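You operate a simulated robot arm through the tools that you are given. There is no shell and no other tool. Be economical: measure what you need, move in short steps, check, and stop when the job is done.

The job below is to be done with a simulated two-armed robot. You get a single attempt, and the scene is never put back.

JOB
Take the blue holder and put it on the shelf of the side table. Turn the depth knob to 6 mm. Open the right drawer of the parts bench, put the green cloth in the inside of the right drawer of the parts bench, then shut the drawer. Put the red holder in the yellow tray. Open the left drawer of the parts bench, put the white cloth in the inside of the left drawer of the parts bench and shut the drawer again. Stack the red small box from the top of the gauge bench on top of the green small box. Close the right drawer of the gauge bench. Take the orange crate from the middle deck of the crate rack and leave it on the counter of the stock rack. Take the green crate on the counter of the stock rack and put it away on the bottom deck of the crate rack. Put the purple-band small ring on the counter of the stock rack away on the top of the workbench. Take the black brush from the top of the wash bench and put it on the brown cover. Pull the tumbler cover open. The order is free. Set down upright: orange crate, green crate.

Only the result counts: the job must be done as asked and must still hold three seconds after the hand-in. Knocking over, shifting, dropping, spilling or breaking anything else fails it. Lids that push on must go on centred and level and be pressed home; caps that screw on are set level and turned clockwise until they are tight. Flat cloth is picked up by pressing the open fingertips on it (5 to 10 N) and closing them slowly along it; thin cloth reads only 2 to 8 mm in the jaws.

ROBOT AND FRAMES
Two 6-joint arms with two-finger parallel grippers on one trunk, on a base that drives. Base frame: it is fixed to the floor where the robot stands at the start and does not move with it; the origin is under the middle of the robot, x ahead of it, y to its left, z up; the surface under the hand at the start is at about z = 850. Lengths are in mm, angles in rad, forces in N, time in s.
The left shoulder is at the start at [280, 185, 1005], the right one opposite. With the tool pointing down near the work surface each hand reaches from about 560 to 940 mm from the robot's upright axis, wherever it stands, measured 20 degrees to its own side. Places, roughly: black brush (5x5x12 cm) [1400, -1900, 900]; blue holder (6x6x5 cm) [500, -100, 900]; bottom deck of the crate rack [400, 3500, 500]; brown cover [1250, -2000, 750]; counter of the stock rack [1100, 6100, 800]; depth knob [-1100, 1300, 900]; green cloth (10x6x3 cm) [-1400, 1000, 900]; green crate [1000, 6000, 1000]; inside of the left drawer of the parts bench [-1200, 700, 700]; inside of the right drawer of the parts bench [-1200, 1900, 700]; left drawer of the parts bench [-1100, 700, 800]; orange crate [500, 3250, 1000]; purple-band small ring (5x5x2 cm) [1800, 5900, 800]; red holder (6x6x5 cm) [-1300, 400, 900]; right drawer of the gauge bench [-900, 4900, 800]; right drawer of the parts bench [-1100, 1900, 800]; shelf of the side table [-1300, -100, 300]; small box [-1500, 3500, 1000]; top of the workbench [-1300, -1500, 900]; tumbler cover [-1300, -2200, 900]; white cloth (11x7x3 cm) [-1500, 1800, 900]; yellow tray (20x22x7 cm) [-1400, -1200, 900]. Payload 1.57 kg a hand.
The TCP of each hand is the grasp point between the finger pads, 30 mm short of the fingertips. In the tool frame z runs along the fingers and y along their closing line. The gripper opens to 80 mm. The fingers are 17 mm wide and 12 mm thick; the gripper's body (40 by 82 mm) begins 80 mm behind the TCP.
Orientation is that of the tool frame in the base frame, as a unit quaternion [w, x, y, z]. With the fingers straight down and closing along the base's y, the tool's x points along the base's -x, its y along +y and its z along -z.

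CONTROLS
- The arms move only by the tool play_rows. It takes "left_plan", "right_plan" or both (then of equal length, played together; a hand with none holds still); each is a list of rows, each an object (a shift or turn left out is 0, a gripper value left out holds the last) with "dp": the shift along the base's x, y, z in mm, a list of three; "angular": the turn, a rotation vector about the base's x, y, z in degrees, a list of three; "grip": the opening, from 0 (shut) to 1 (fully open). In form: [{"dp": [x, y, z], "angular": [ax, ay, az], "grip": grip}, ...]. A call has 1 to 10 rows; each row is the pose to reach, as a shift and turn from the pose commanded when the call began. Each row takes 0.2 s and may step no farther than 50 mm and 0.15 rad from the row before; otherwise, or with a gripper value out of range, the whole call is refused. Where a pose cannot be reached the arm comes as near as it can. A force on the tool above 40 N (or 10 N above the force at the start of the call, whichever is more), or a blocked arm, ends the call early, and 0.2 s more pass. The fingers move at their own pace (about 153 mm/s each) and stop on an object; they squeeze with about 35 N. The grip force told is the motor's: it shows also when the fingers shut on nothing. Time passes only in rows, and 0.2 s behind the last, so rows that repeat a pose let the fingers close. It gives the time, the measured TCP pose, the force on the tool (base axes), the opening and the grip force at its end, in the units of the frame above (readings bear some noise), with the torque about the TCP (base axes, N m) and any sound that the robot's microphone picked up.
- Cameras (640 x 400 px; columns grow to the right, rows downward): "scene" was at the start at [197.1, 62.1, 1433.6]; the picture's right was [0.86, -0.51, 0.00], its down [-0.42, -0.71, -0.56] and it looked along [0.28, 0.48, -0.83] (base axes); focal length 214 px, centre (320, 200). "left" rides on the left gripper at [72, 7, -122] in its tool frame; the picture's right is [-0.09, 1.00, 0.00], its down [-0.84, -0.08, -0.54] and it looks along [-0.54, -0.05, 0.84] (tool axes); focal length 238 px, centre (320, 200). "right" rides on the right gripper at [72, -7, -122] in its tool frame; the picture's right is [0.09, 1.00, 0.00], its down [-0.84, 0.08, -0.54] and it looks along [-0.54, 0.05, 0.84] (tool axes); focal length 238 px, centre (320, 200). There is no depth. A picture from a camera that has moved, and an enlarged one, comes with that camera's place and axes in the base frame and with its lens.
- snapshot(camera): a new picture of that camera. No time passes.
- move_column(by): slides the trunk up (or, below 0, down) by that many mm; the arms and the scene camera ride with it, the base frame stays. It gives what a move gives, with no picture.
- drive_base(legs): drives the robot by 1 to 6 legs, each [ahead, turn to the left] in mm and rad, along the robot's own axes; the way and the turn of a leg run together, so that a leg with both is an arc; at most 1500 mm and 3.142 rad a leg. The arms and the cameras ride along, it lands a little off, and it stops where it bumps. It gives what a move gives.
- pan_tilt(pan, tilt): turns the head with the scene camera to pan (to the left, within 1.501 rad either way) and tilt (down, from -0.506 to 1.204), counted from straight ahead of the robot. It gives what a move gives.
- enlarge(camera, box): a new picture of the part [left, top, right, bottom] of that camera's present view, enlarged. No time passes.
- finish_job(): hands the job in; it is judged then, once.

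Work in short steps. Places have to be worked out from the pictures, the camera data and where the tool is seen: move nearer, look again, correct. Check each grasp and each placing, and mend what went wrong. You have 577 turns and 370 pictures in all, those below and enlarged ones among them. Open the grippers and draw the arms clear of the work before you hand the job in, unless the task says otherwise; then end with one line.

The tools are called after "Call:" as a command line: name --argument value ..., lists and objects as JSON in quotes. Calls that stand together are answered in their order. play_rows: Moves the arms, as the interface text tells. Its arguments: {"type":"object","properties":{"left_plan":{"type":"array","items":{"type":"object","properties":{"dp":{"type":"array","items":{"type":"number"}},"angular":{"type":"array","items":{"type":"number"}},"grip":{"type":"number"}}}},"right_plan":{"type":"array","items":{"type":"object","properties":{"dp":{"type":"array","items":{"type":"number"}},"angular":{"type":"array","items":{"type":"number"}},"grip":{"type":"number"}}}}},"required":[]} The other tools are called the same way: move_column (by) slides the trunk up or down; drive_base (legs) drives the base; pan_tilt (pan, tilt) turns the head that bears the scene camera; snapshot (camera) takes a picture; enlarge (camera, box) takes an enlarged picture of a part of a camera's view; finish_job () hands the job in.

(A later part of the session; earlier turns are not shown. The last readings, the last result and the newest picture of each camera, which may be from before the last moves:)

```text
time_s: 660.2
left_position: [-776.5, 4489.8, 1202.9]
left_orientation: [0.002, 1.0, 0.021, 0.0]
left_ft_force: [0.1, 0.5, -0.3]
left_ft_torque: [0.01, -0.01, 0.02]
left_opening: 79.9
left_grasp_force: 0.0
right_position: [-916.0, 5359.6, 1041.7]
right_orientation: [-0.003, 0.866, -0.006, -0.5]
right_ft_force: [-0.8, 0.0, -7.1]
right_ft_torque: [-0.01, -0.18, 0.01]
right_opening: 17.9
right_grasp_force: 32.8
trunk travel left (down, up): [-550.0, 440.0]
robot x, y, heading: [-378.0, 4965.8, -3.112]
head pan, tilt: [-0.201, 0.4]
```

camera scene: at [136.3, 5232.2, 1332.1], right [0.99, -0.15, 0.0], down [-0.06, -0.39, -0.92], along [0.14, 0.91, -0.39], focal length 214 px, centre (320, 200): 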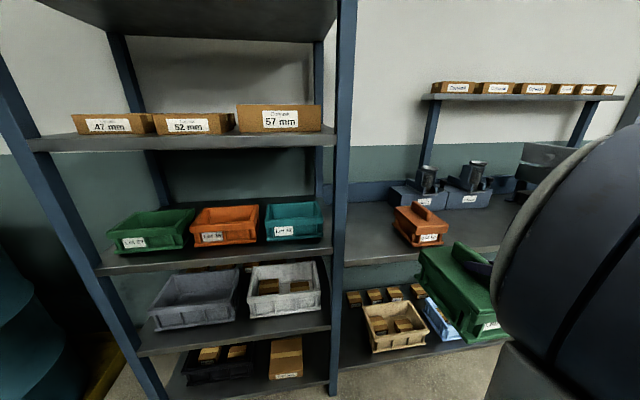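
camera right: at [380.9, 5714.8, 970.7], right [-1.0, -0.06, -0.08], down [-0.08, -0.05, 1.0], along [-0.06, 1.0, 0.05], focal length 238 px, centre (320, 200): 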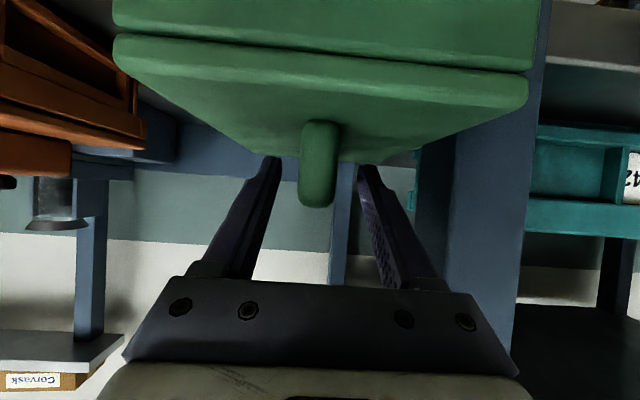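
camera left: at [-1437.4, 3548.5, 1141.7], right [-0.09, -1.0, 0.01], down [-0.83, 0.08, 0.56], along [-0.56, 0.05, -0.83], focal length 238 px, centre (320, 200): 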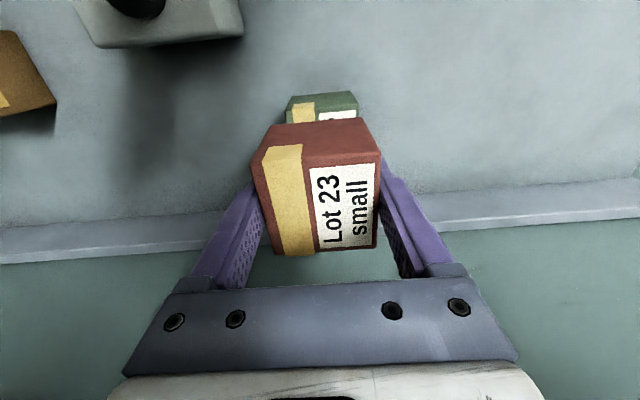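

Call:
drive_base --legs '[[0, 1.541], [1220, 0]]'

Call:
pan_tilt --pan 0.8 --tilt 0.4

Call:
snapshot --camera "scene"

```text
time_s: 670.2
left_position: [134.8, 3345.7, 1202.8]
left_orientation: [0.001, 0.691, 0.722, 0.001]
left_ft_force: [-0.9, -0.7, 0.0]
left_ft_torque: [0.0, -0.02, 0.0]
left_opening: 80.0
left_grasp_force: 0.0
right_position: [-734.2, 3201.8, 1043.6]
right_orientation: [0.353, 0.614, 0.61, -0.354]
right_ft_force: [-0.1, 0.4, 0.2]
right_ft_torque: [0.01, -0.03, 0.03]
right_opening: 8.1
right_grasp_force: 0.1
trunk travel left (down, up): [-550.0, 440.0]
robot x, y, heading: [-339.7, 3736.0, -1.531]
head pan, tilt: [-0.201, 0.4]
```

```text
time_s: 671.5
left_position: [135.3, 3345.1, 1203.0]
left_orientation: [0.001, 0.691, 0.723, 0.001]
left_ft_force: [-0.1, 0.0, -0.2]
left_ft_torque: [0.03, 0.03, -0.01]
left_opening: 80.1
left_grasp_force: 0.0
right_position: [-735.1, 3201.7, 1042.7]
right_orientation: [0.352, 0.615, 0.61, -0.355]
right_ft_force: [-0.2, -0.4, -0.4]
right_ft_torque: [-0.01, -0.03, 0.0]
right_opening: 8.0
right_grasp_force: 0.0
trunk travel left (down, up): [-550.0, 440.0]
robot x, y, heading: [-345.9, 3734.4, -1.538]
head pan, tilt: [0.799, 0.4]
```

```text
108 pictures are left
camera scene: at [-268.4, 3516.2, 1332.1], right [-0.67, -0.74, 0.0], down [-0.29, 0.26, -0.92], along [0.68, -0.62, -0.39], focal length 214 px, centre (320, 200)
```

scene: 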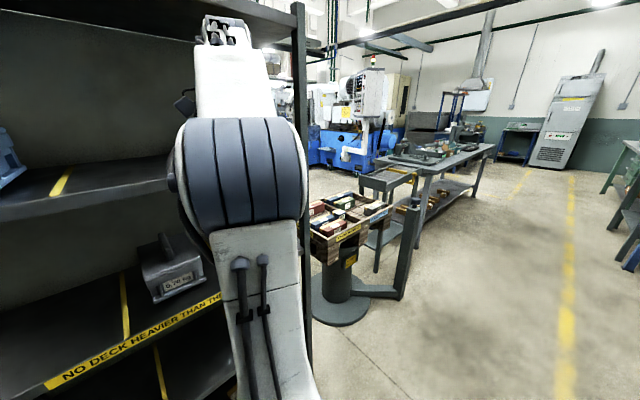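

The green crate is gone from the hand — it was knocked off during the turn. I look around for it.

Call:
pan_tilt --pan -1.5 --tilt 0.6

Call:
snapshot --camera "scene"

```text
time_s: 673.6
left_position: [135.0, 3346.2, 1203.1]
left_orientation: [0.001, 0.691, 0.722, 0.001]
left_ft_force: [0.7, 0.2, 0.7]
left_ft_torque: [0.02, 0.02, -0.03]
left_opening: 79.9
left_grasp_force: 0.0
right_position: [-735.4, 3202.1, 1042.3]
right_orientation: [0.352, 0.615, 0.61, -0.354]
right_ft_force: [-0.3, 0.4, 0.1]
right_ft_torque: [-0.03, -0.05, -0.01]
right_opening: 7.7
right_grasp_force: 0.1
trunk travel left (down, up): [-550.0, 440.0]
robot x, y, heading: [-342.2, 3737.7, -1.537]
head pan, tilt: [-1.499, 0.6]
```

```text
107 pictures are left
camera scene: at [-424.7, 3569.4, 1313.9], right [-0.1, 0.99, 0.0], down [0.56, 0.06, -0.83], along [-0.82, -0.09, -0.56], focal length 214 px, centre (320, 200)
```

scene: 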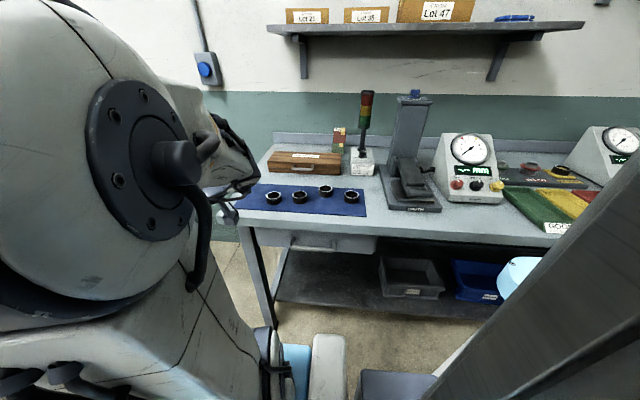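

Left part of the bench is intact. I reverse along the same line to look at the right part.

Call:
drive_base --legs '[[-700, 0]]'

Call:
snapshot --camera "scene"

```text
time_s: 677.5
left_position: [111.3, 4047.0, 1203.6]
left_orientation: [0.002, 0.692, 0.722, 0.002]
left_ft_force: [0.3, -0.3, -0.4]
left_ft_torque: [-0.01, -0.02, -0.01]
left_opening: 80.1
left_grasp_force: 0.0
right_position: [-758.0, 3904.4, 1042.9]
right_orientation: [0.351, 0.616, 0.609, -0.355]
right_ft_force: [0.2, 0.6, 0.7]
right_ft_torque: [0.01, 0.01, 0.0]
right_opening: 8.0
right_grasp_force: 0.1
trunk travel left (down, up): [-550.0, 440.0]
robot x, y, heading: [-359.9, 4439.1, -1.536]
head pan, tilt: [-1.499, 0.6]
```

```text
106 pictures are left
camera scene: at [-447.2, 4272.0, 1313.9], right [-0.1, 0.99, 0.0], down [0.56, 0.06, -0.83], along [-0.82, -0.08, -0.56], focal length 214 px, centre (320, 200)
```

scene: 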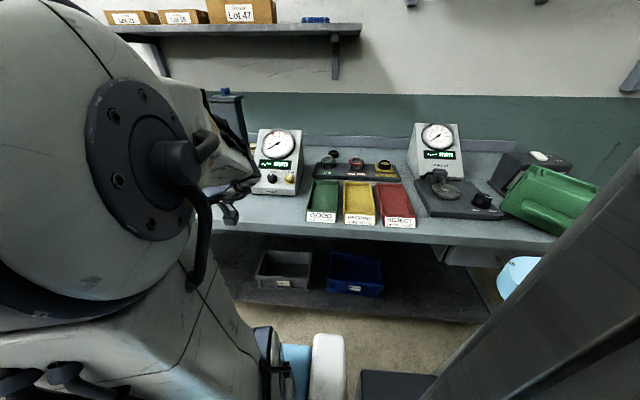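

Call:
enlarge --camera "scene" --box '[400, 110, 620, 250]'

```text
2.86 times, centred on (510, 180) of scene
camera zoom: at [-447.2, 4272.0, 1313.9], right [-0.1, 0.99, 0.0], down [0.56, 0.06, -0.83], along [-0.82, -0.08, -0.56], focal length 613 px, centre (-223, 257)
```

zoom: 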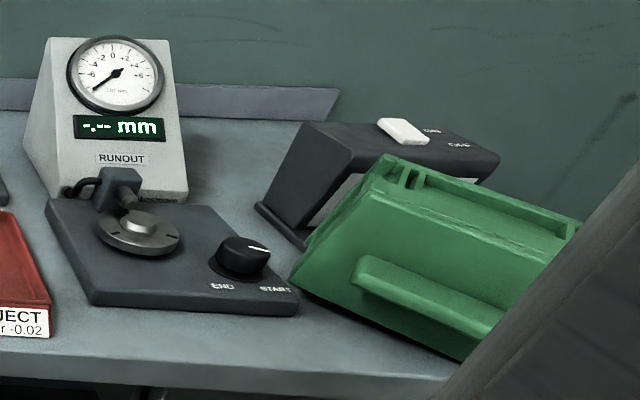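

The green crate lies tipped on the right end of the gauge bench, against the dark marking device. I'll recover it. First I bring the right hand back to fingers-down and high.

Call:
play_rows --right_plan '[{"dp": [5, 10, 15], "angular": [8, 0.3, 0], "grip": 1}, {"dp": [10, 20, 30], "angular": [16, 0.6, 0]}, {"dp": [15, 30, 45], "angular": [24, 0.8, 0]}, {"dp": [15, 45, 60], "angular": [32, 1.1, 0]}, {"dp": [15, 60, 80], "angular": [40, 1.4, 0]}, {"dp": [15, 75, 100], "angular": [48, 1.7, 0]}, {"dp": [15, 90, 120], "angular": [56, 2, 0]}, {"dp": [15, 105, 140], "angular": [60, 2.1, 0]}, {"dp": [15, 120, 160], "angular": [60, 2.1, 0]}]'

```text
time_s: 679.5
left_position: [112.0, 4045.5, 1204.6]
left_orientation: [0.001, 0.692, 0.722, 0.002]
left_ft_force: [-0.2, -0.8, -1.1]
left_ft_torque: [0.03, 0.0, -0.02]
left_opening: 79.9
left_grasp_force: 0.1
right_position: [-743.6, 4024.8, 1201.2]
right_orientation: [-0.015, 0.703, 0.711, -0.013]
right_ft_force: [0.1, 0.0, 0.8]
right_ft_torque: [-0.01, 0.02, 0.01]
right_opening: 80.1
right_grasp_force: 0.0
right hand out of reach, approached as far as the arm can: row 2, 3, 4
trunk travel left (down, up): [-550.0, 440.0]
robot x, y, heading: [-367.0, 4439.4, -1.536]
head pan, tilt: [-1.499, 0.6]
```

Call:
drive_base --legs '[[-285, 0], [0, -1.6], [-150, 0]]'

Call:
pan_tilt --pan -0.1 --tilt 0.6

Call:
snapshot --camera "scene"

```text
time_s: 686.3
left_position: [-627.3, 4259.0, 1203.6]
left_orientation: [0.002, 1.0, 0.008, -0.001]
left_ft_force: [0.7, 0.0, -0.9]
left_ft_torque: [-0.01, 0.02, 0.02]
left_opening: 80.0
left_grasp_force: 0.0
right_position: [-626.8, 5115.2, 1200.5]
right_orientation: [-0.02, 1.0, -0.007, 0.0]
right_ft_force: [-0.7, -0.3, 0.7]
right_ft_torque: [-0.03, -0.01, -0.02]
right_opening: 80.1
right_grasp_force: 0.1
trunk travel left (down, up): [-550.0, 440.0]
robot x, y, heading: [-220.1, 4725.2, -3.138]
head pan, tilt: [-1.499, 0.6]
```

```text
time_s: 687.8
left_position: [-626.8, 4259.5, 1203.5]
left_orientation: [0.002, 1.0, 0.008, 0.0]
left_ft_force: [0.0, 0.1, 0.6]
left_ft_torque: [-0.02, 0.0, -0.02]
left_opening: 80.0
left_grasp_force: 0.0
right_position: [-626.8, 5115.2, 1200.7]
right_orientation: [-0.02, 1.0, -0.008, 0.0]
right_ft_force: [0.2, 0.8, 0.1]
right_ft_torque: [-0.04, 0.04, -0.02]
right_opening: 80.2
right_grasp_force: 0.0
trunk travel left (down, up): [-550.0, 440.0]
robot x, y, heading: [-222.5, 4726.9, -3.138]
head pan, tilt: [-0.099, 0.6]
```

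```text
104 pictures are left
camera scene: at [-468.4, 4734.2, 1313.9], right [0.1, 1.0, 0.0], down [0.56, -0.05, -0.83], along [-0.82, 0.08, -0.56], focal length 214 px, centre (320, 200)
```

scene: 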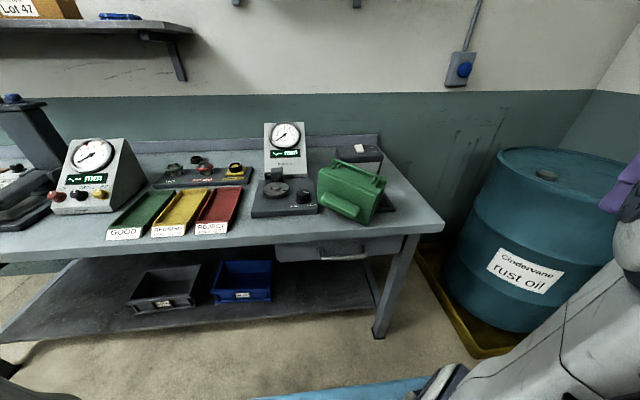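

Call:
enlarge --camera "scene" --box '[250, 130, 430, 260]'

```text
3.08 times, centred on (340, 195) of scene
camera zoom: at [-468.4, 4734.2, 1313.9], right [0.1, 1.0, 0.0], down [0.56, -0.05, -0.83], along [-0.82, 0.08, -0.56], focal length 660 px, centre (258, 215)
```

zoom: 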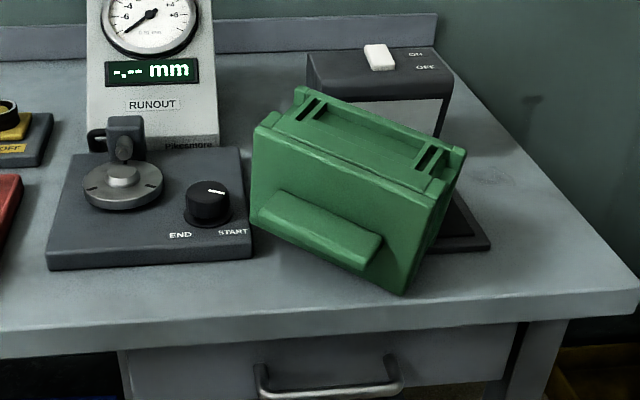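

Measured against earlier pictures, the marking device and runout base have not moved; only the crate lies tipped, its lid facing (0.72,-0.69). I'll face it squarely along that direction and grip its fin with the right hand horizontally.

Call:
drive_base --legs '[[0, 1.113], [594, 0], [0, -1.888]]'

Call:
pan_tilt --pan -0.1 --tilt 0.6

Call:
snapshot --camera "scene"

```text
time_s: 698.0
left_position: [-1092.7, 4101.7, 1207.4]
left_orientation: [0.003, 0.94, -0.342, -0.002]
left_ft_force: [0.0, 0.8, 0.3]
left_ft_torque: [0.03, 0.01, -0.01]
left_opening: 80.0
left_grasp_force: 0.1
right_position: [-532.7, 4748.6, 1201.3]
right_orientation: [-0.018, 0.934, -0.357, 0.005]
right_ft_force: [0.5, 0.5, -0.2]
right_ft_torque: [0.03, -0.01, 0.02]
right_opening: 80.0
right_grasp_force: 0.1
trunk travel left (down, up): [-550.0, 440.0]
robot x, y, heading: [-484.2, 4188.4, 2.485]
head pan, tilt: [-0.099, 0.6]
stopped in leg 3: the robot was blocked; the commanded pose is now the measured one
```

```text
time_s: 698.6
left_position: [-1092.7, 4102.1, 1207.5]
left_orientation: [0.003, 0.94, -0.342, -0.003]
left_ft_force: [-0.1, -0.1, 0.1]
left_ft_torque: [-0.01, 0.0, 0.0]
left_opening: 79.8
left_grasp_force: 0.1
right_position: [-532.9, 4750.2, 1203.0]
right_orientation: [-0.018, 0.934, -0.356, 0.004]
right_ft_force: [-1.0, -0.7, 0.2]
right_ft_torque: [0.01, 0.01, 0.01]
right_opening: 80.0
right_grasp_force: 0.2
trunk travel left (down, up): [-550.0, 440.0]
robot x, y, heading: [-482.9, 4189.8, 2.482]
head pan, tilt: [-0.099, 0.6]
```

```text
102 pictures are left
camera scene: at [-668.6, 4349.2, 1315.4], right [0.69, 0.73, 0.0], down [0.41, -0.39, -0.83], along [-0.6, 0.57, -0.56], focal length 214 px, centre (320, 200)
```

scene: 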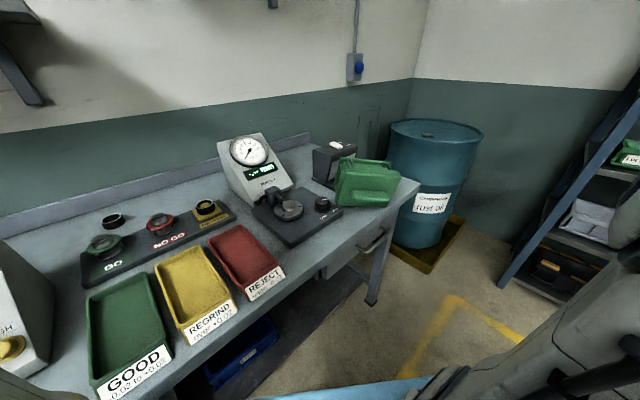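

The base's front corner touched the bench; I back 60 mm and finish the turn.

Call:
drive_base --legs '[[-60, 0], [0, -0.115]]'

Call:
enlarge --camera "scene" --box '[280, 130, 420, 230]'

```text
time_s: 700.2
left_position: [-1058.0, 4137.6, 1203.1]
left_orientation: [0.002, 0.918, -0.397, -0.001]
left_ft_force: [-0.9, -0.1, 0.2]
left_ft_torque: [0.02, -0.04, 0.01]
left_opening: 80.2
left_grasp_force: 0.1
right_position: [-424.9, 4715.1, 1201.0]
right_orientation: [-0.018, 0.912, -0.41, 0.007]
right_ft_force: [-0.1, 0.0, 1.2]
right_ft_torque: [-0.01, 0.0, 0.0]
right_opening: 79.9
right_grasp_force: 0.0
trunk travel left (down, up): [-550.0, 440.0]
robot x, y, heading: [-436.9, 4153.1, 2.371]
head pan, tilt: [-0.099, 0.6]
```

```text
4.00 times, centred on (350, 180) of scene
camera zoom: at [-608.1, 4333.8, 1313.9], right [0.77, 0.64, 0.0], down [0.36, -0.43, -0.83], along [-0.53, 0.63, -0.56], focal length 858 px, centre (200, 280)
```

zoom: 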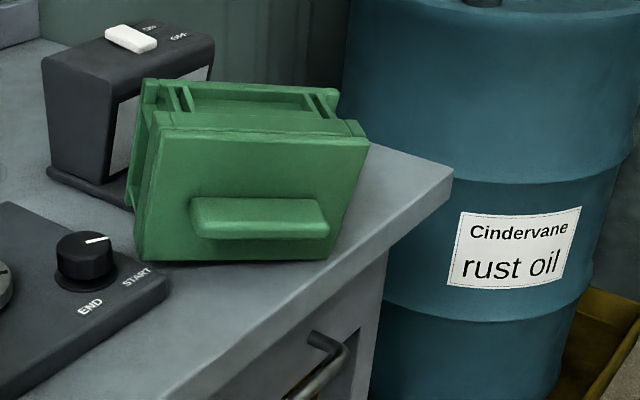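

Clear view: the fin's outer edge runs from [-1012,4803,952] to [-929,4882,946]. I turn the right hand to the horizontal, vertically-closing pose while bringing it in front.

Call:
play_rows --right_plan '[{"dp": [-44, 7, 0], "angular": [6.9, 0.1, 4.9]}, {"dp": [-88, 15, 0], "angular": [13.8, 0.2, 9.8]}, {"dp": [-132, 22, 0], "angular": [20.7, 0.3, 14.7]}, {"dp": [-176, 30, 0], "angular": [27.6, 0.4, 19.6]}, {"dp": [-220, 37, 0], "angular": [34.5, 0.5, 24.5]}, {"dp": [-264, 44, -10], "angular": [41.4, 0.6, 29.4]}, {"dp": [-308, 52, -20], "angular": [48.3, 0.7, 34.3]}, {"dp": [-352, 59, -30], "angular": [55.2, 0.8, 39.2]}, {"dp": [-396, 66, -40], "angular": [62.1, 0.9, 44.1]}, {"dp": [-430, 72, -50], "angular": [69, 1, 49]}]'

```text
time_s: 702.4
left_position: [-1057.7, 4138.4, 1203.6]
left_orientation: [0.002, 0.918, -0.396, 0.0]
left_ft_force: [-0.1, -0.7, 1.1]
left_ft_torque: [0.02, 0.04, 0.01]
left_opening: 80.1
left_grasp_force: 0.0
right_position: [-855.7, 4787.1, 1151.3]
right_orientation: [-0.513, 0.824, 0.048, -0.235]
right_ft_force: [0.0, -0.1, 1.0]
right_ft_torque: [0.01, 0.01, -0.01]
right_opening: 80.0
right_grasp_force: 0.1
right hand out of reach, approached as far as the arm can: row 3, 4, 5, 6, 7
trunk travel left (down, up): [-550.0, 440.0]
robot x, y, heading: [-439.9, 4149.9, 2.363]
head pan, tilt: [-0.099, 0.6]
```

I finish the rotation to the exact approach direction.

Call:
play_rows --right_plan '[{"dp": [-15, 3, 0], "angular": [5.9, -1, 3.85]}, {"dp": [-30, 5, -20], "angular": [11.8, -1.9, 7.7]}, {"dp": [-45, 8, -50], "angular": [17.7, -2.9, 11.55]}, {"dp": [-60, 10, -85], "angular": [23.6, -3.8, 15.4]}, {"dp": [-70, 12, -120], "angular": [29.5, -4.8, 19.25]}]'

Call:
snapshot --camera "right"

```text
time_s: 703.6
left_position: [-1056.5, 4137.9, 1203.9]
left_orientation: [0.001, 0.918, -0.396, -0.001]
left_ft_force: [-0.6, -0.3, -0.1]
left_ft_torque: [0.03, 0.01, 0.0]
left_opening: 80.1
left_grasp_force: 0.1
right_position: [-924.9, 4798.4, 1030.2]
right_orientation: [0.657, -0.656, -0.262, 0.262]
right_ft_force: [0.2, -0.2, -0.9]
right_ft_torque: [0.04, 0.03, 0.05]
right_opening: 79.8
right_grasp_force: 0.0
trunk travel left (down, up): [-550.0, 440.0]
robot x, y, heading: [-436.7, 4151.8, 2.364]
head pan, tilt: [-0.099, 0.6]
```

```text
100 pictures are left
camera right: at [-789.3, 4761.3, 1037.7], right [0.07, 0.07, -1.0], down [-0.23, -0.97, -0.08], along [-0.97, 0.24, -0.05], focal length 238 px, centre (320, 200)
```

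right: 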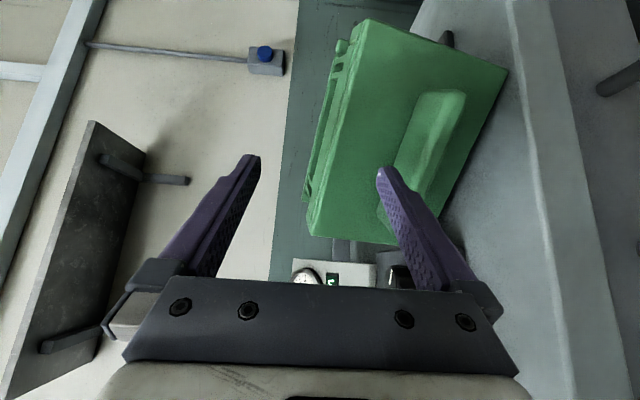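

Views agree. I lower to z=949 and then approach along the lid's normal.

Call:
play_rows --right_plan '[{"dp": [0, 0, -40]}, {"dp": [0, 0, -80]}, {"dp": [-20, 20, -80]}]'

Call:
snapshot --camera "right"

```text
time_s: 704.4
left_position: [-1057.1, 4138.1, 1202.7]
left_orientation: [0.002, 0.918, -0.396, 0.0]
left_ft_force: [-0.1, -1.6, 0.7]
left_ft_torque: [0.03, 0.01, 0.01]
left_opening: 80.0
left_grasp_force: 0.1
right_position: [-948.0, 4818.0, 951.5]
right_orientation: [0.657, -0.657, -0.262, 0.261]
right_ft_force: [0.7, -0.8, 0.3]
right_ft_torque: [0.01, 0.03, -0.05]
right_opening: 79.8
right_grasp_force: 0.1
trunk travel left (down, up): [-550.0, 440.0]
robot x, y, heading: [-439.2, 4152.0, 2.357]
head pan, tilt: [-0.099, 0.6]
```

```text
99 pictures are left
camera right: at [-811.9, 4779.8, 958.5], right [0.07, 0.06, -1.0], down [-0.24, -0.97, -0.08], along [-0.97, 0.24, -0.05], focal length 238 px, centre (320, 200)
```

right: 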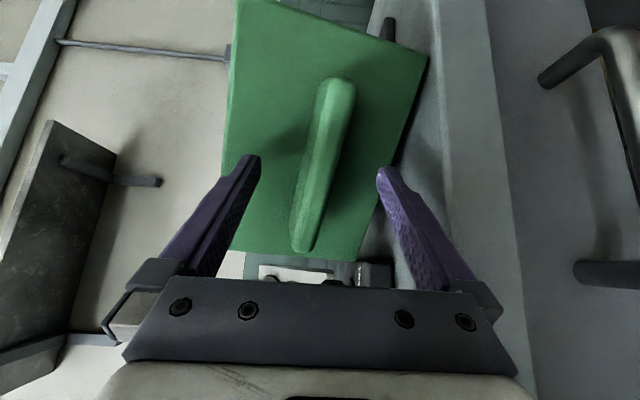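

Fin is centred between the fingers. I advance 45 mm and close.

Call:
play_rows --right_plan '[{"dp": [-15, 17, -1]}, {"dp": [-30, 33, -2]}, {"dp": [-30, 33, -2], "grip": 0.5}, {"dp": [-30, 33, -2], "grip": 0.2}, {"dp": [-30, 33, -2], "grip": 0.1}, {"dp": [-30, 33, -2], "grip": 0.1}]'

```text
time_s: 705.8
left_position: [-1056.6, 4136.0, 1204.4]
left_orientation: [0.002, 0.918, -0.396, -0.001]
left_ft_force: [0.5, -0.5, 0.2]
left_ft_torque: [-0.02, -0.01, 0.02]
left_opening: 80.0
left_grasp_force: 0.1
right_position: [-977.5, 4846.4, 953.7]
right_orientation: [0.661, -0.654, -0.258, 0.26]
right_ft_force: [2.6, -2.3, 22.3]
right_ft_torque: [0.58, 0.62, 0.01]
right_opening: 28.7
right_grasp_force: 11.7
right hand out of reach, approached as far as the arm can: row 2, 3, 4, 5, 6
trunk travel left (down, up): [-550.0, 440.0]
robot x, y, heading: [-435.8, 4153.0, 2.368]
head pan, tilt: [-0.099, 0.6]
```

Fingers are still closing (29 mm) with a vertical offset; I raise 3 mm and let them finish.

Call:
play_rows --right_plan '[{"dp": [0, 0, 3], "grip": 0.1}, {"dp": [0, 0, 5], "grip": 0}, {"dp": [0, 0, 5], "grip": 0}]'

Call:
snapshot --camera "right"

```text
time_s: 706.6
left_position: [-1057.8, 4137.9, 1203.1]
left_orientation: [0.002, 0.918, -0.396, -0.001]
left_ft_force: [0.1, -0.2, 0.3]
left_ft_torque: [0.01, 0.0, -0.04]
left_opening: 80.0
left_grasp_force: 0.0
right_position: [-980.2, 4847.7, 959.1]
right_orientation: [0.663, -0.653, -0.257, 0.261]
right_ft_force: [0.8, 5.2, 21.7]
right_ft_torque: [1.01, 0.71, -0.23]
right_opening: 17.8
right_grasp_force: 32.8
trunk travel left (down, up): [-550.0, 440.0]
robot x, y, heading: [-438.8, 4154.8, 2.365]
head pan, tilt: [-0.099, 0.6]
```

```text
98 pictures are left
camera right: at [-844.2, 4807.1, 965.0], right [0.06, 0.07, -1.0], down [-0.24, -0.97, -0.08], along [-0.97, 0.25, -0.04], focal length 238 px, centre (320, 200)
```

right: 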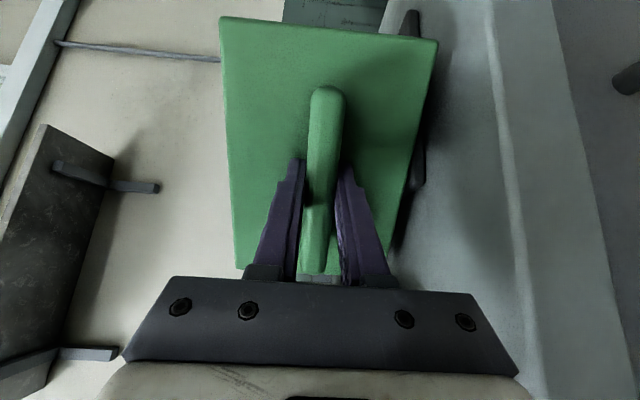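

Fin gripped at 18 mm. I lift 60 mm and check.

Call:
play_rows --right_plan '[{"dp": [0, 0, 10]}, {"dp": [2, -2, 25]}, {"dp": [5, -5, 45]}, {"dp": [10, -10, 70]}]'

Call:
snapshot --camera "scene"

```text
time_s: 707.6
left_position: [-1058.3, 4138.9, 1203.1]
left_orientation: [0.002, 0.918, -0.396, -0.001]
left_ft_force: [-0.6, 0.2, 0.5]
left_ft_torque: [-0.01, -0.05, 0.02]
left_opening: 80.1
left_grasp_force: 0.0
right_position: [-968.8, 4836.4, 1023.7]
right_orientation: [-0.655, 0.659, 0.262, -0.261]
right_ft_force: [-1.2, 0.5, -8.2]
right_ft_torque: [-0.39, -0.48, 0.01]
right_opening: 17.8
right_grasp_force: 32.7
trunk travel left (down, up): [-550.0, 440.0]
robot x, y, heading: [-439.3, 4151.7, 2.366]
head pan, tilt: [-0.099, 0.6]
```

```text
97 pictures are left
camera scene: at [-608.5, 4334.4, 1313.7], right [0.77, 0.64, 0.0], down [0.36, -0.43, -0.82], along [-0.53, 0.63, -0.57], focal length 214 px, centre (320, 200)
```

scene: 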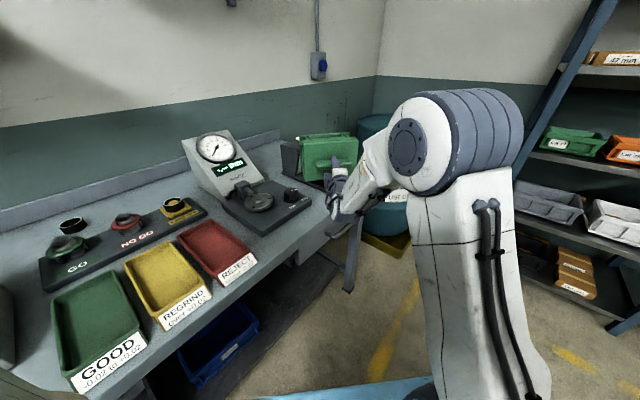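

Lifted. I raise the trunk 150 mm and then roll the crate upright by pitching the hand 90° about the fin's axis while drawing it in.

Call:
move_column --by 150

Call:
play_rows --right_plan '[{"dp": [25, -10, 0], "angular": [0, 0, 0]}, {"dp": [50, -20, 0], "angular": [-5.9, -5.6, 0]}, {"dp": [75, -28, 0], "angular": [-11.8, -11.2, 0]}, {"dp": [100, -30, 0], "angular": [-17.7, -16.8, 0]}, {"dp": [125, -31, 0], "angular": [-23.6, -22.4, 0]}, {"dp": [150, -31, 0], "angular": [-29.5, -28, 0]}, {"dp": [175, -31, -5], "angular": [-35.4, -33.6, 0]}, {"dp": [195, -31, -10], "angular": [-41.3, -39.2, 0]}, {"dp": [210, -31, -20], "angular": [-47.2, -44.8, 0]}, {"dp": [217, -31, -30], "angular": [-53.1, -50.4, 0]}]'

Call:
snapshot --camera "scene"

```text
time_s: 709.3
left_position: [-1058.8, 4138.3, 1352.7]
left_orientation: [0.002, 0.918, -0.396, 0.0]
left_ft_force: [-0.4, 0.6, 0.1]
left_ft_torque: [-0.02, -0.04, 0.02]
left_opening: 79.6
left_grasp_force: 0.2
right_position: [-968.3, 4836.4, 1173.7]
right_orientation: [-0.657, 0.657, 0.262, -0.261]
right_ft_force: [0.7, 0.2, -8.1]
right_ft_torque: [-0.36, -0.5, 0.0]
right_opening: 17.8
right_grasp_force: 32.5
trunk travel left (down, up): [-700.0, 290.0]
robot x, y, heading: [-436.0, 4153.6, 2.362]
head pan, tilt: [-0.099, 0.6]
```

```text
time_s: 711.5
left_position: [-1058.2, 4140.1, 1352.5]
left_orientation: [0.001, 0.918, -0.396, -0.002]
left_ft_force: [0.7, 1.1, -0.3]
left_ft_torque: [0.03, 0.02, 0.0]
left_opening: 79.9
left_grasp_force: 0.0
right_position: [-752.3, 4804.1, 1144.1]
right_orientation: [-0.135, 0.919, 0.367, -0.054]
right_ft_force: [0.2, -0.3, -7.4]
right_ft_torque: [-0.07, -0.17, -0.01]
right_opening: 17.9
right_grasp_force: 32.4
right hand out of reach, approached as far as the arm can: row 6, 7
trunk travel left (down, up): [-700.0, 290.0]
robot x, y, heading: [-439.3, 4156.5, 2.365]
head pan, tilt: [-0.099, 0.6]
```

```text
96 pictures are left
camera scene: at [-608.1, 4334.1, 1463.8], right [0.77, 0.64, 0.0], down [0.36, -0.43, -0.82], along [-0.53, 0.63, -0.57], focal length 214 px, centre (320, 200)
```

scene: 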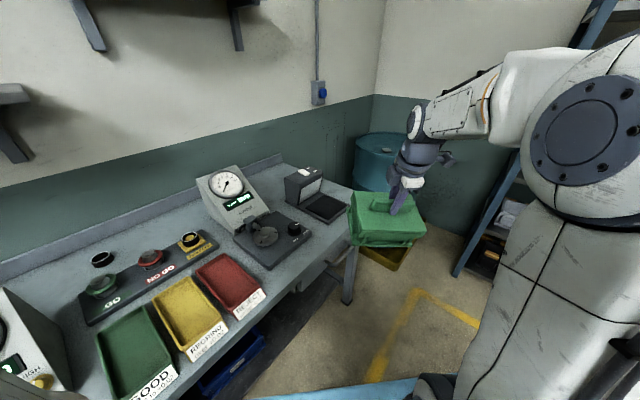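

The crate is nearly upright and the device is untouched. I finish the last 17° of tilt.

Call:
play_rows --right_plan '[{"dp": [5, 0, -5], "angular": [-5.9, -5.6, 0]}, {"dp": [10, 0, -10], "angular": [-11.8, -11.3, 0]}, {"dp": [10, 0, -10], "angular": [-12, -11.5, 0]}]'

Call:
snapshot --camera "right"

```text
time_s: 712.3
left_position: [-1058.4, 4138.6, 1353.5]
left_orientation: [0.001, 0.918, -0.396, -0.001]
left_ft_force: [1.0, -0.2, 0.7]
left_ft_torque: [0.01, 0.01, -0.02]
left_opening: 80.1
left_grasp_force: 0.0
right_position: [-742.2, 4805.0, 1134.0]
right_orientation: [-0.002, 0.929, 0.371, 0.001]
right_ft_force: [-0.7, 0.9, -7.8]
right_ft_torque: [0.06, -0.05, -0.01]
right_opening: 17.9
right_grasp_force: 32.7
trunk travel left (down, up): [-700.0, 290.0]
robot x, y, heading: [-438.1, 4149.0, 2.372]
head pan, tilt: [-0.099, 0.6]
```

```text
95 pictures are left
camera right: at [-694.8, 4860.5, 1256.9], right [0.75, -0.66, 0.0], down [-0.55, -0.63, 0.54], along [-0.36, -0.41, -0.84], focal length 238 px, centre (320, 200)
```

right: 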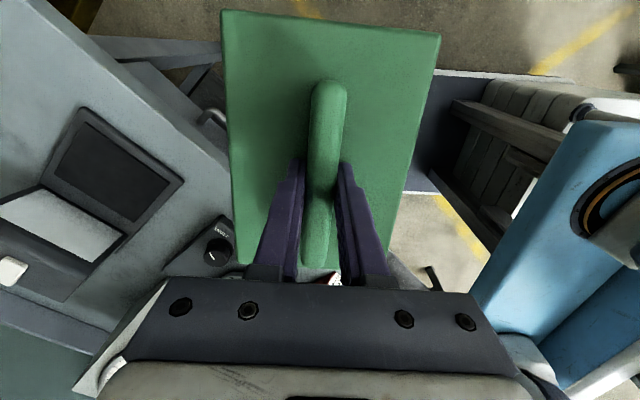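

Call:
enlarge --camera "scene" --box '[300, 130, 460, 260]'

```text
3.08 times, centred on (380, 195) of scene
camera zoom: at [-608.3, 4334.5, 1463.8], right [0.77, 0.64, 0.0], down [0.36, -0.43, -0.82], along [-0.53, 0.63, -0.57], focal length 660 px, centre (135, 215)
```

zoom: 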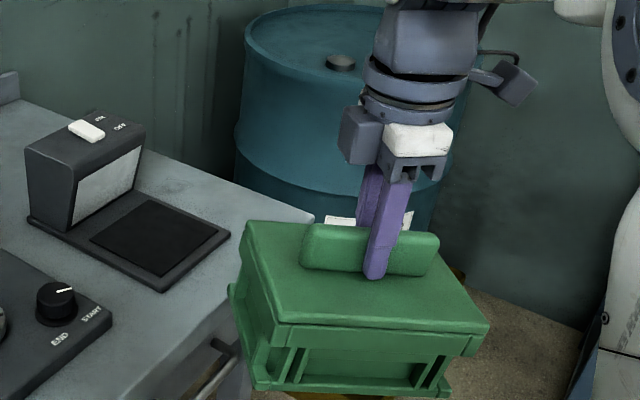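

Upright and level. I yaw the hand back 85° so the fin points ahead, at this clear place.

Call:
play_rows --right_plan '[{"dp": [10, -5, 0], "angular": [0, 0, -8.5]}, {"dp": [20, -10, 0], "angular": [0, 0, -17]}, {"dp": [30, -15, 0], "angular": [0, 0, -25.5]}, {"dp": [40, -20, 0], "angular": [0, 0, -34]}, {"dp": [50, -20, 0], "angular": [0, 0, -42.5]}, {"dp": [60, -20, 0], "angular": [0, 0, -51]}, {"dp": [70, -20, 0], "angular": [0, 0, -59.5]}, {"dp": [80, -20, 0], "angular": [0, 0, -68]}, {"dp": [90, -20, 0], "angular": [0, 0, -76.5]}, {"dp": [100, -20, 0], "angular": [0, 0, -85]}]'

```text
time_s: 714.5
left_position: [-1059.1, 4137.7, 1353.1]
left_orientation: [0.001, 0.918, -0.396, -0.001]
left_ft_force: [-0.2, -0.2, -0.6]
left_ft_torque: [-0.01, -0.01, 0.0]
left_opening: 80.0
left_grasp_force: 0.1
right_position: [-641.2, 4782.9, 1135.7]
right_orientation: [-0.001, 0.935, -0.354, 0.003]
right_ft_force: [-0.7, 0.4, -8.3]
right_ft_torque: [-0.04, -0.05, 0.01]
right_opening: 18.0
right_grasp_force: 31.9
trunk travel left (down, up): [-700.0, 290.0]
robot x, y, heading: [-435.9, 4154.7, 2.363]
head pan, tilt: [-0.099, 0.6]
```

Grip holds. I travel to the stock counter again, in two stages.

Call:
drive_base --legs '[[0, -0.79], [900, 0], [0, -1.571]]'

```text
time_s: 725.2
left_position: [-5.4, 5506.1, 1352.0]
left_orientation: [-0.001, 0.02, 1.0, 0.002]
left_ft_force: [1.2, 0.1, -0.1]
left_ft_torque: [0.0, 0.0, 0.0]
left_opening: 79.7
left_grasp_force: 0.1
right_position: [150.3, 4753.0, 1135.0]
right_orientation: [-0.002, -0.026, 1.0, -0.001]
right_ft_force: [0.4, 0.2, -7.9]
right_ft_torque: [-0.02, 0.1, -0.01]
right_opening: 17.9
right_grasp_force: 33.1
trunk travel left (down, up): [-700.0, 290.0]
robot x, y, heading: [-438.3, 5058.3, -0.0]
head pan, tilt: [-0.099, 0.6]
```

Call:
drive_base --legs '[[660, 0], [0, 1.571]]'

Call:
pan_tilt --pan -0.2 --tilt 0.5

Call:
snapshot --camera "scene"

```text
time_s: 732.7
left_position: [-234.7, 5487.7, 1352.7]
left_orientation: [-0.001, -0.697, 0.717, 0.001]
left_ft_force: [0.4, 0.6, 0.9]
left_ft_torque: [0.01, 0.02, 0.06]
left_opening: 80.0
left_grasp_force: 0.1
right_position: [515.4, 5652.4, 1134.6]
right_orientation: [0.0, 0.73, -0.684, 0.003]
right_ft_force: [1.0, 0.3, -8.1]
right_ft_torque: [-0.07, 0.0, 0.03]
right_opening: 18.0
right_grasp_force: 33.0
trunk travel left (down, up): [-700.0, 290.0]
robot x, y, heading: [213.4, 5064.5, 1.584]
head pan, tilt: [-0.099, 0.6]
```

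```text
time_s: 733.3
left_position: [-234.9, 5487.6, 1353.8]
left_orientation: [-0.001, -0.698, 0.716, 0.001]
left_ft_force: [0.2, -0.2, 0.2]
left_ft_torque: [-0.02, 0.01, -0.02]
left_opening: 80.0
left_grasp_force: 0.1
right_position: [515.6, 5652.7, 1134.6]
right_orientation: [0.0, 0.73, -0.683, 0.002]
right_ft_force: [-0.2, -0.4, -7.6]
right_ft_torque: [-0.1, 0.0, 0.01]
right_opening: 17.9
right_grasp_force: 32.7
trunk travel left (down, up): [-700.0, 290.0]
robot x, y, heading: [216.8, 5062.3, 1.583]
head pan, tilt: [-0.201, 0.499]
```

```text
93 pictures are left
camera scene: at [230.7, 5312.1, 1472.9], right [0.98, -0.19, 0.0], down [-0.09, -0.47, -0.88], along [0.16, 0.86, -0.48], focal length 214 px, centre (320, 200)
```

scene: 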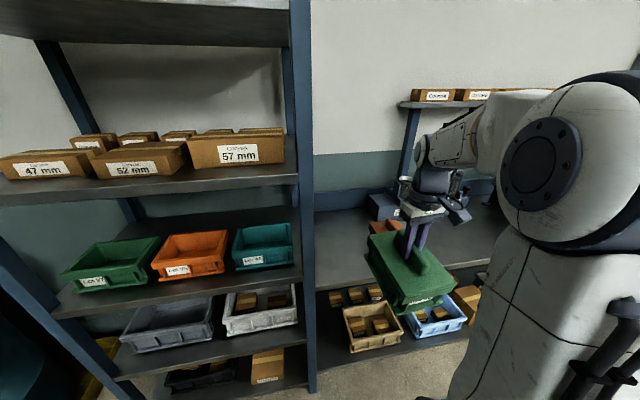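

I move the crate over [455,5935].

Call:
play_rows --right_plan '[{"dp": [-12, 45, 0], "angular": [0, 0, -2]}, {"dp": [-24, 90, 0], "angular": [0, 0, -3.7]}, {"dp": [-36, 135, 0], "angular": [0, 0, -3.7]}, {"dp": [-48, 180, -20], "angular": [0, 0, -3.7]}, {"dp": [-60, 225, -40], "angular": [0, 0, -3.7]}, {"dp": [-60, 265, -60], "angular": [0, 0, -3.7]}, {"dp": [-60, 283, -90], "angular": [0, 0, -3.7]}]'

Call:
snapshot --camera "scene"

```text
refused: row 4 steps farther than a row can; nothing moved
```

```text
92 pictures are left
camera scene: at [230.7, 5312.1, 1472.9], right [0.98, -0.19, 0.0], down [-0.09, -0.47, -0.88], along [0.16, 0.86, -0.48], focal length 214 px, centre (320, 200)
```

scene: 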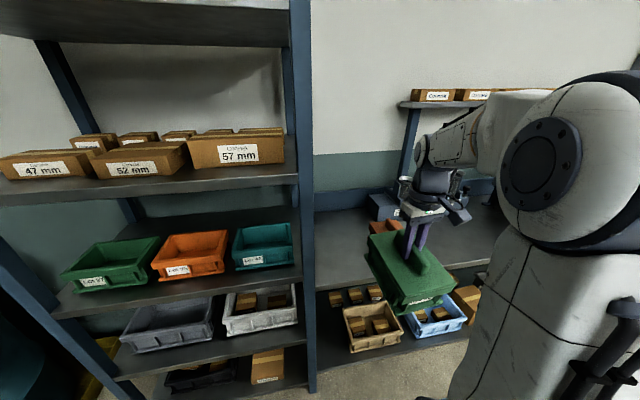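

Call:
play_rows --right_plan '[{"dp": [-12, 42, 0], "angular": [0, 0, -2]}, {"dp": [-24, 84, 0], "angular": [0, 0, -3.7]}, {"dp": [-36, 126, 0], "angular": [0, 0, -3.7]}, {"dp": [-48, 166, -10], "angular": [0, 0, -3.7]}, {"dp": [-58, 206, -25], "angular": [0, 0, -3.7]}, {"dp": [-60, 246, -45], "angular": [0, 0, -3.7]}, {"dp": [-60, 280, -75], "angular": [0, 0, -3.7]}]'

Call:
snapshot --camera "scene"

```text
time_s: 734.9
left_position: [-235.5, 5486.8, 1354.5]
left_orientation: [-0.001, -0.697, 0.717, 0.002]
left_ft_force: [0.0, 0.3, 0.6]
left_ft_torque: [0.01, 0.04, 0.0]
left_opening: 79.9
left_grasp_force: 0.1
right_position: [456.1, 5931.4, 1057.3]
right_orientation: [-0.001, -0.707, 0.707, -0.004]
right_ft_force: [0.1, -0.1, -7.1]
right_ft_torque: [-0.07, 0.03, 0.0]
right_opening: 18.0
right_grasp_force: 32.3
trunk travel left (down, up): [-700.0, 290.0]
robot x, y, heading: [213.2, 5062.1, 1.583]
head pan, tilt: [-0.201, 0.499]
```

```text
91 pictures are left
camera scene: at [230.8, 5312.1, 1472.9], right [0.98, -0.19, 0.0], down [-0.09, -0.47, -0.88], along [0.17, 0.86, -0.48], focal length 214 px, centre (320, 200)
```

scene: 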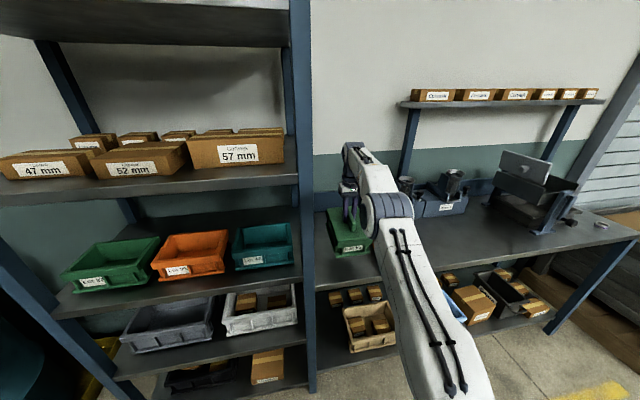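

Positioned. I lower to contact.

Call:
play_rows --right_plan '[{"dp": [0, 0, -30]}, {"dp": [0, 0, -55]}, {"dp": [0, 0, -68]}, {"dp": [0, 0, -75]}, {"dp": [0, 0, -81]}, {"dp": [0, 0, -86]}, {"dp": [0, 0, -90]}, {"dp": [0, 0, -94]}]'

```text
time_s: 736.7
left_position: [-235.0, 5485.6, 1353.1]
left_orientation: [-0.001, -0.697, 0.717, 0.002]
left_ft_force: [-0.1, 0.2, -0.1]
left_ft_torque: [-0.01, 0.01, -0.01]
left_opening: 79.7
left_grasp_force: 0.1
right_position: [455.2, 5932.7, 970.4]
right_orientation: [-0.002, 0.707, -0.707, 0.001]
right_ft_force: [-1.0, 2.9, 25.9]
right_ft_torque: [-0.92, 1.05, -0.14]
right_opening: 18.0
right_grasp_force: 32.1
trunk travel left (down, up): [-700.0, 290.0]
robot x, y, heading: [214.3, 5061.9, 1.582]
head pan, tilt: [-0.201, 0.499]
```

Call:
play_rows --right_plan '[{"dp": [0, 0, 5]}, {"dp": [0, 0, 6], "grip": 0.5}, {"dp": [0, 0, 6], "grip": 0.8}, {"dp": [0, 0, 20]}, {"dp": [0, 0, 60]}, {"dp": [0, 0, 100]}]'

Call:
snapshot --camera "right"

```text
time_s: 738.1
left_position: [-235.6, 5485.9, 1352.8]
left_orientation: [-0.002, -0.697, 0.717, 0.002]
left_ft_force: [0.3, -0.3, 1.1]
left_ft_torque: [0.04, -0.01, -0.01]
left_opening: 80.0
left_grasp_force: 0.0
right_position: [455.0, 5931.7, 1065.0]
right_orientation: [0.0, 0.707, -0.707, 0.003]
right_ft_force: [0.4, 0.0, 0.3]
right_ft_torque: [0.0, -0.01, 0.0]
right_opening: 64.2
right_grasp_force: 0.0
trunk travel left (down, up): [-700.0, 290.0]
robot x, y, heading: [214.7, 5057.0, 1.587]
head pan, tilt: [-0.201, 0.499]
```

```text
90 pictures are left
camera right: at [461.5, 5860.6, 1188.2], right [-1.0, -0.09, 0.0], down [-0.08, 0.84, 0.54], along [-0.05, 0.54, -0.84], focal length 238 px, centre (320, 200)
```

right: 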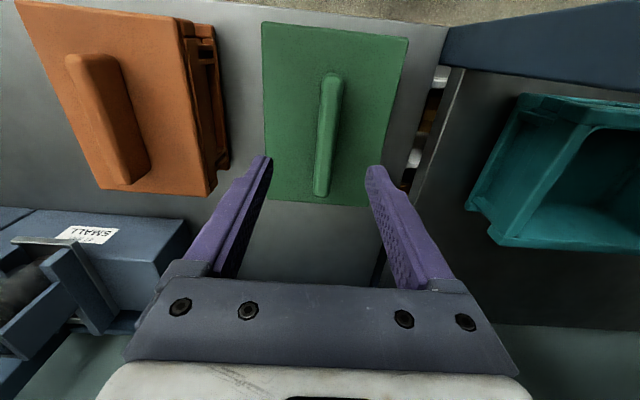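

Green stands upright on the counter. I draw the hand back to re-pitch it.

Call:
play_rows --right_plan '[{"dp": [0, -40, 10], "grip": 1}, {"dp": [5, -85, 15]}, {"dp": [15, -130, 20]}, {"dp": [30, -172, 25]}, {"dp": [45, -214, 30]}, {"dp": [60, -256, 35]}, {"dp": [80, -297, 40]}, {"dp": [100, -338, 45]}, {"dp": [120, -380, 50]}, {"dp": [140, -420, 50]}]'

Call:
move_column --by -150

```text
time_s: 740.3
left_position: [-235.4, 5486.6, 1353.1]
left_orientation: [-0.002, -0.698, 0.716, 0.001]
left_ft_force: [0.3, -0.1, 0.8]
left_ft_torque: [-0.02, -0.02, -0.01]
left_opening: 80.2
left_grasp_force: 0.1
right_position: [594.9, 5512.2, 1116.3]
right_orientation: [0.0, 0.708, -0.706, 0.002]
right_ft_force: [-0.5, 0.7, -0.6]
right_ft_torque: [-0.03, 0.0, -0.03]
right_opening: 80.1
right_grasp_force: 0.0
trunk travel left (down, up): [-700.0, 290.0]
robot x, y, heading: [217.1, 5062.7, 1.581]
head pan, tilt: [-0.201, 0.499]
```

```text
time_s: 742.1
left_position: [-235.2, 5486.6, 1203.7]
left_orientation: [-0.001, -0.698, 0.717, 0.002]
left_ft_force: [0.4, 0.2, 0.1]
left_ft_torque: [0.01, 0.02, 0.04]
left_opening: 79.9
left_grasp_force: 0.0
right_position: [595.4, 5512.7, 966.8]
right_orientation: [-0.001, 0.708, -0.707, 0.003]
right_ft_force: [0.1, 0.5, 0.6]
right_ft_torque: [0.02, -0.02, -0.01]
right_opening: 79.9
right_grasp_force: 0.1
trunk travel left (down, up): [-550.0, 440.0]
robot x, y, heading: [215.9, 5062.7, 1.582]
head pan, tilt: [-0.201, 0.499]
```

Call:
play_rows --right_plan '[{"dp": [6, 6, 15], "angular": [8, 0.1, 0]}, {"dp": [12, 12, 30], "angular": [16, 0.2, 0]}, {"dp": [18, 18, 45], "angular": [24, 0.3, 0]}, {"dp": [24, 24, 60], "angular": [32, 0.4, 0]}, {"dp": [30, 30, 70], "angular": [40, 0.6, 0]}, {"dp": [36, 40, 76], "angular": [48, 0.8, 0]}, {"dp": [44, 52, 76], "angular": [56, 0.9, 0]}, {"dp": [50, 65, 76], "angular": [60, 1, 0]}]'

```text
time_s: 743.9
left_position: [-234.9, 5486.3, 1202.5]
left_orientation: [-0.002, -0.698, 0.716, 0.001]
left_ft_force: [-0.8, 0.4, 0.4]
left_ft_torque: [0.0, -0.02, -0.01]
left_opening: 80.1
left_grasp_force: 0.0
right_position: [646.6, 5578.5, 1043.1]
right_orientation: [0.35, -0.611, 0.614, 0.357]
right_ft_force: [-0.3, -0.6, 0.1]
right_ft_torque: [0.01, 0.0, -0.03]
right_opening: 80.0
right_grasp_force: 0.0
trunk travel left (down, up): [-550.0, 440.0]
robot x, y, heading: [220.3, 5064.5, 1.582]
head pan, tilt: [-0.201, 0.499]
```

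Re-pitched. I go to the pre-grasp point before the green fin.

Call:
play_rows --right_plan '[{"dp": [-32, 35, -7], "grip": 0.75}, {"dp": [-64, 70, -14]}, {"dp": [-96, 106, -21]}, {"dp": [-128, 142, -28]}, {"dp": [-160, 178, -35]}, {"dp": [-191, 212, -43]}]'

Call:
snapshot --camera "right"

```text
time_s: 745.3
left_position: [-235.7, 5486.2, 1203.2]
left_orientation: [-0.002, -0.697, 0.717, 0.002]
left_ft_force: [0.2, 0.4, -0.4]
left_ft_torque: [0.02, 0.05, 0.01]
left_opening: 79.9
left_grasp_force: 0.1
right_position: [452.2, 5789.1, 1001.3]
right_orientation: [-0.348, 0.613, -0.613, -0.357]
right_ft_force: [0.0, -0.6, -0.6]
right_ft_torque: [-0.03, 0.01, -0.02]
right_opening: 59.8
right_grasp_force: 0.0
trunk travel left (down, up): [-550.0, 440.0]
robot x, y, heading: [211.9, 5060.1, 1.585]
head pan, tilt: [-0.201, 0.499]
```

```text
89 pictures are left
camera right: at [459.8, 5649.3, 1000.2], right [-1.0, -0.05, -0.07], down [-0.07, -0.05, 1.0], along [-0.06, 1.0, 0.04], focal length 238 px, centre (320, 200)
```

right: 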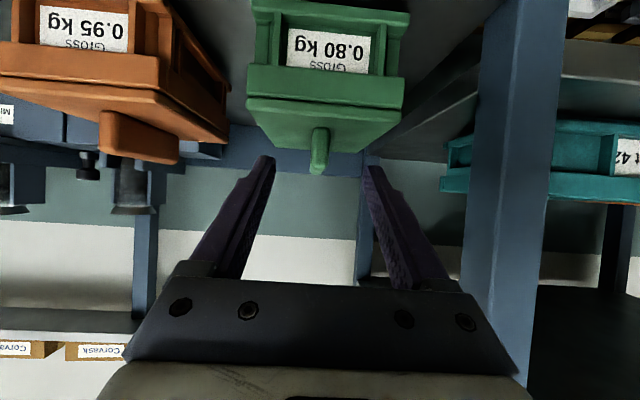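

Aligned. I advance onto the fin.

Call:
play_rows --right_plan '[{"dp": [0, 30, -18]}, {"dp": [0, 68, -29]}, {"dp": [0, 105, -31]}, {"dp": [0, 141, -31]}]'

Call:
snapshot --camera "right"

```text
time_s: 746.3
left_position: [-235.1, 5486.7, 1202.6]
left_orientation: [-0.001, -0.698, 0.716, 0.001]
left_ft_force: [0.2, -0.5, 0.9]
left_ft_torque: [0.04, -0.02, 0.03]
left_opening: 79.9
left_grasp_force: 0.1
right_position: [454.5, 5930.1, 970.0]
right_orientation: [-0.348, 0.613, -0.613, -0.358]
right_ft_force: [0.8, -0.6, -0.4]
right_ft_torque: [0.0, 0.03, 0.0]
right_opening: 59.9
right_grasp_force: 0.2
trunk travel left (down, up): [-550.0, 440.0]
robot x, y, heading: [215.7, 5060.7, 1.583]
head pan, tilt: [-0.201, 0.499]
```

```text
88 pictures are left
camera right: at [462.1, 5789.0, 968.4], right [-1.0, -0.05, -0.07], down [-0.06, -0.05, 1.0], along [-0.06, 1.0, 0.04], focal length 238 px, centre (320, 200)
```

right: 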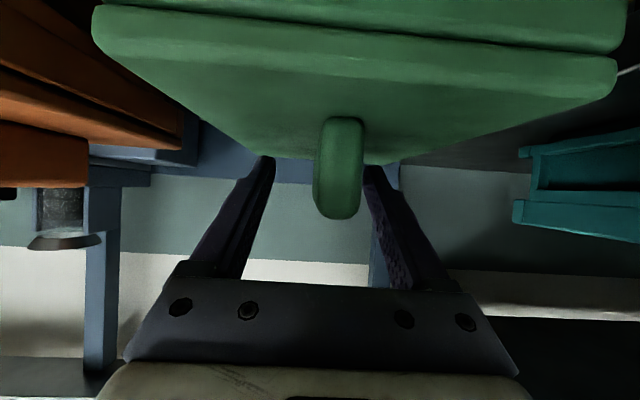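

Good; slightly nearer the crate's centre than before. I close, lift 35 mm and check the force.

Call:
play_rows --right_plan '[{"dp": [-3, 0, -1], "grip": 0.4}, {"dp": [-3, 0, -1], "grip": 0.15}, {"dp": [-3, 0, -1], "grip": 0.05}, {"dp": [-3, 0, -1], "grip": 0.05}, {"dp": [-3, 0, 8]}, {"dp": [-3, 0, 22]}, {"dp": [-3, 0, 38]}]'

Call:
snapshot --camera "scene"

```text
time_s: 747.9
left_position: [-234.3, 5487.0, 1203.7]
left_orientation: [-0.001, -0.698, 0.716, 0.001]
left_ft_force: [0.3, -0.7, -0.1]
left_ft_torque: [-0.04, 0.01, -0.01]
left_opening: 80.0
left_grasp_force: 0.0
right_position: [451.3, 5932.1, 1004.4]
right_orientation: [0.347, -0.613, 0.614, 0.356]
right_ft_force: [-0.6, -0.2, -7.3]
right_ft_torque: [-0.04, -0.01, -0.02]
right_opening: 17.9
right_grasp_force: 32.3
trunk travel left (down, up): [-550.0, 440.0]
robot x, y, heading: [212.3, 5060.0, 1.585]
head pan, tilt: [-0.201, 0.499]
```

```text
87 pictures are left
camera scene: at [230.8, 5312.3, 1322.8], right [0.98, -0.19, 0.0], down [-0.09, -0.47, -0.88], along [0.17, 0.86, -0.48], focal length 214 px, centre (320, 200)
```

scene: 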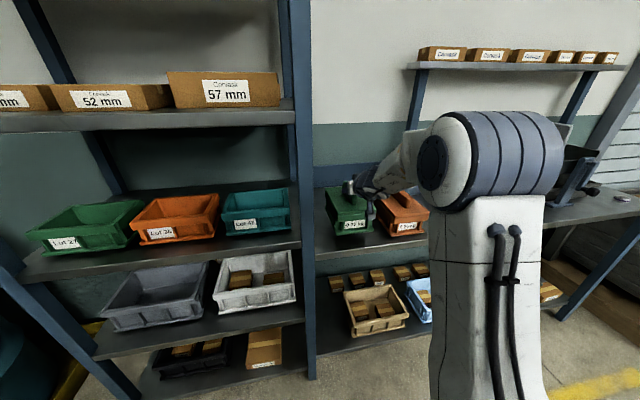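

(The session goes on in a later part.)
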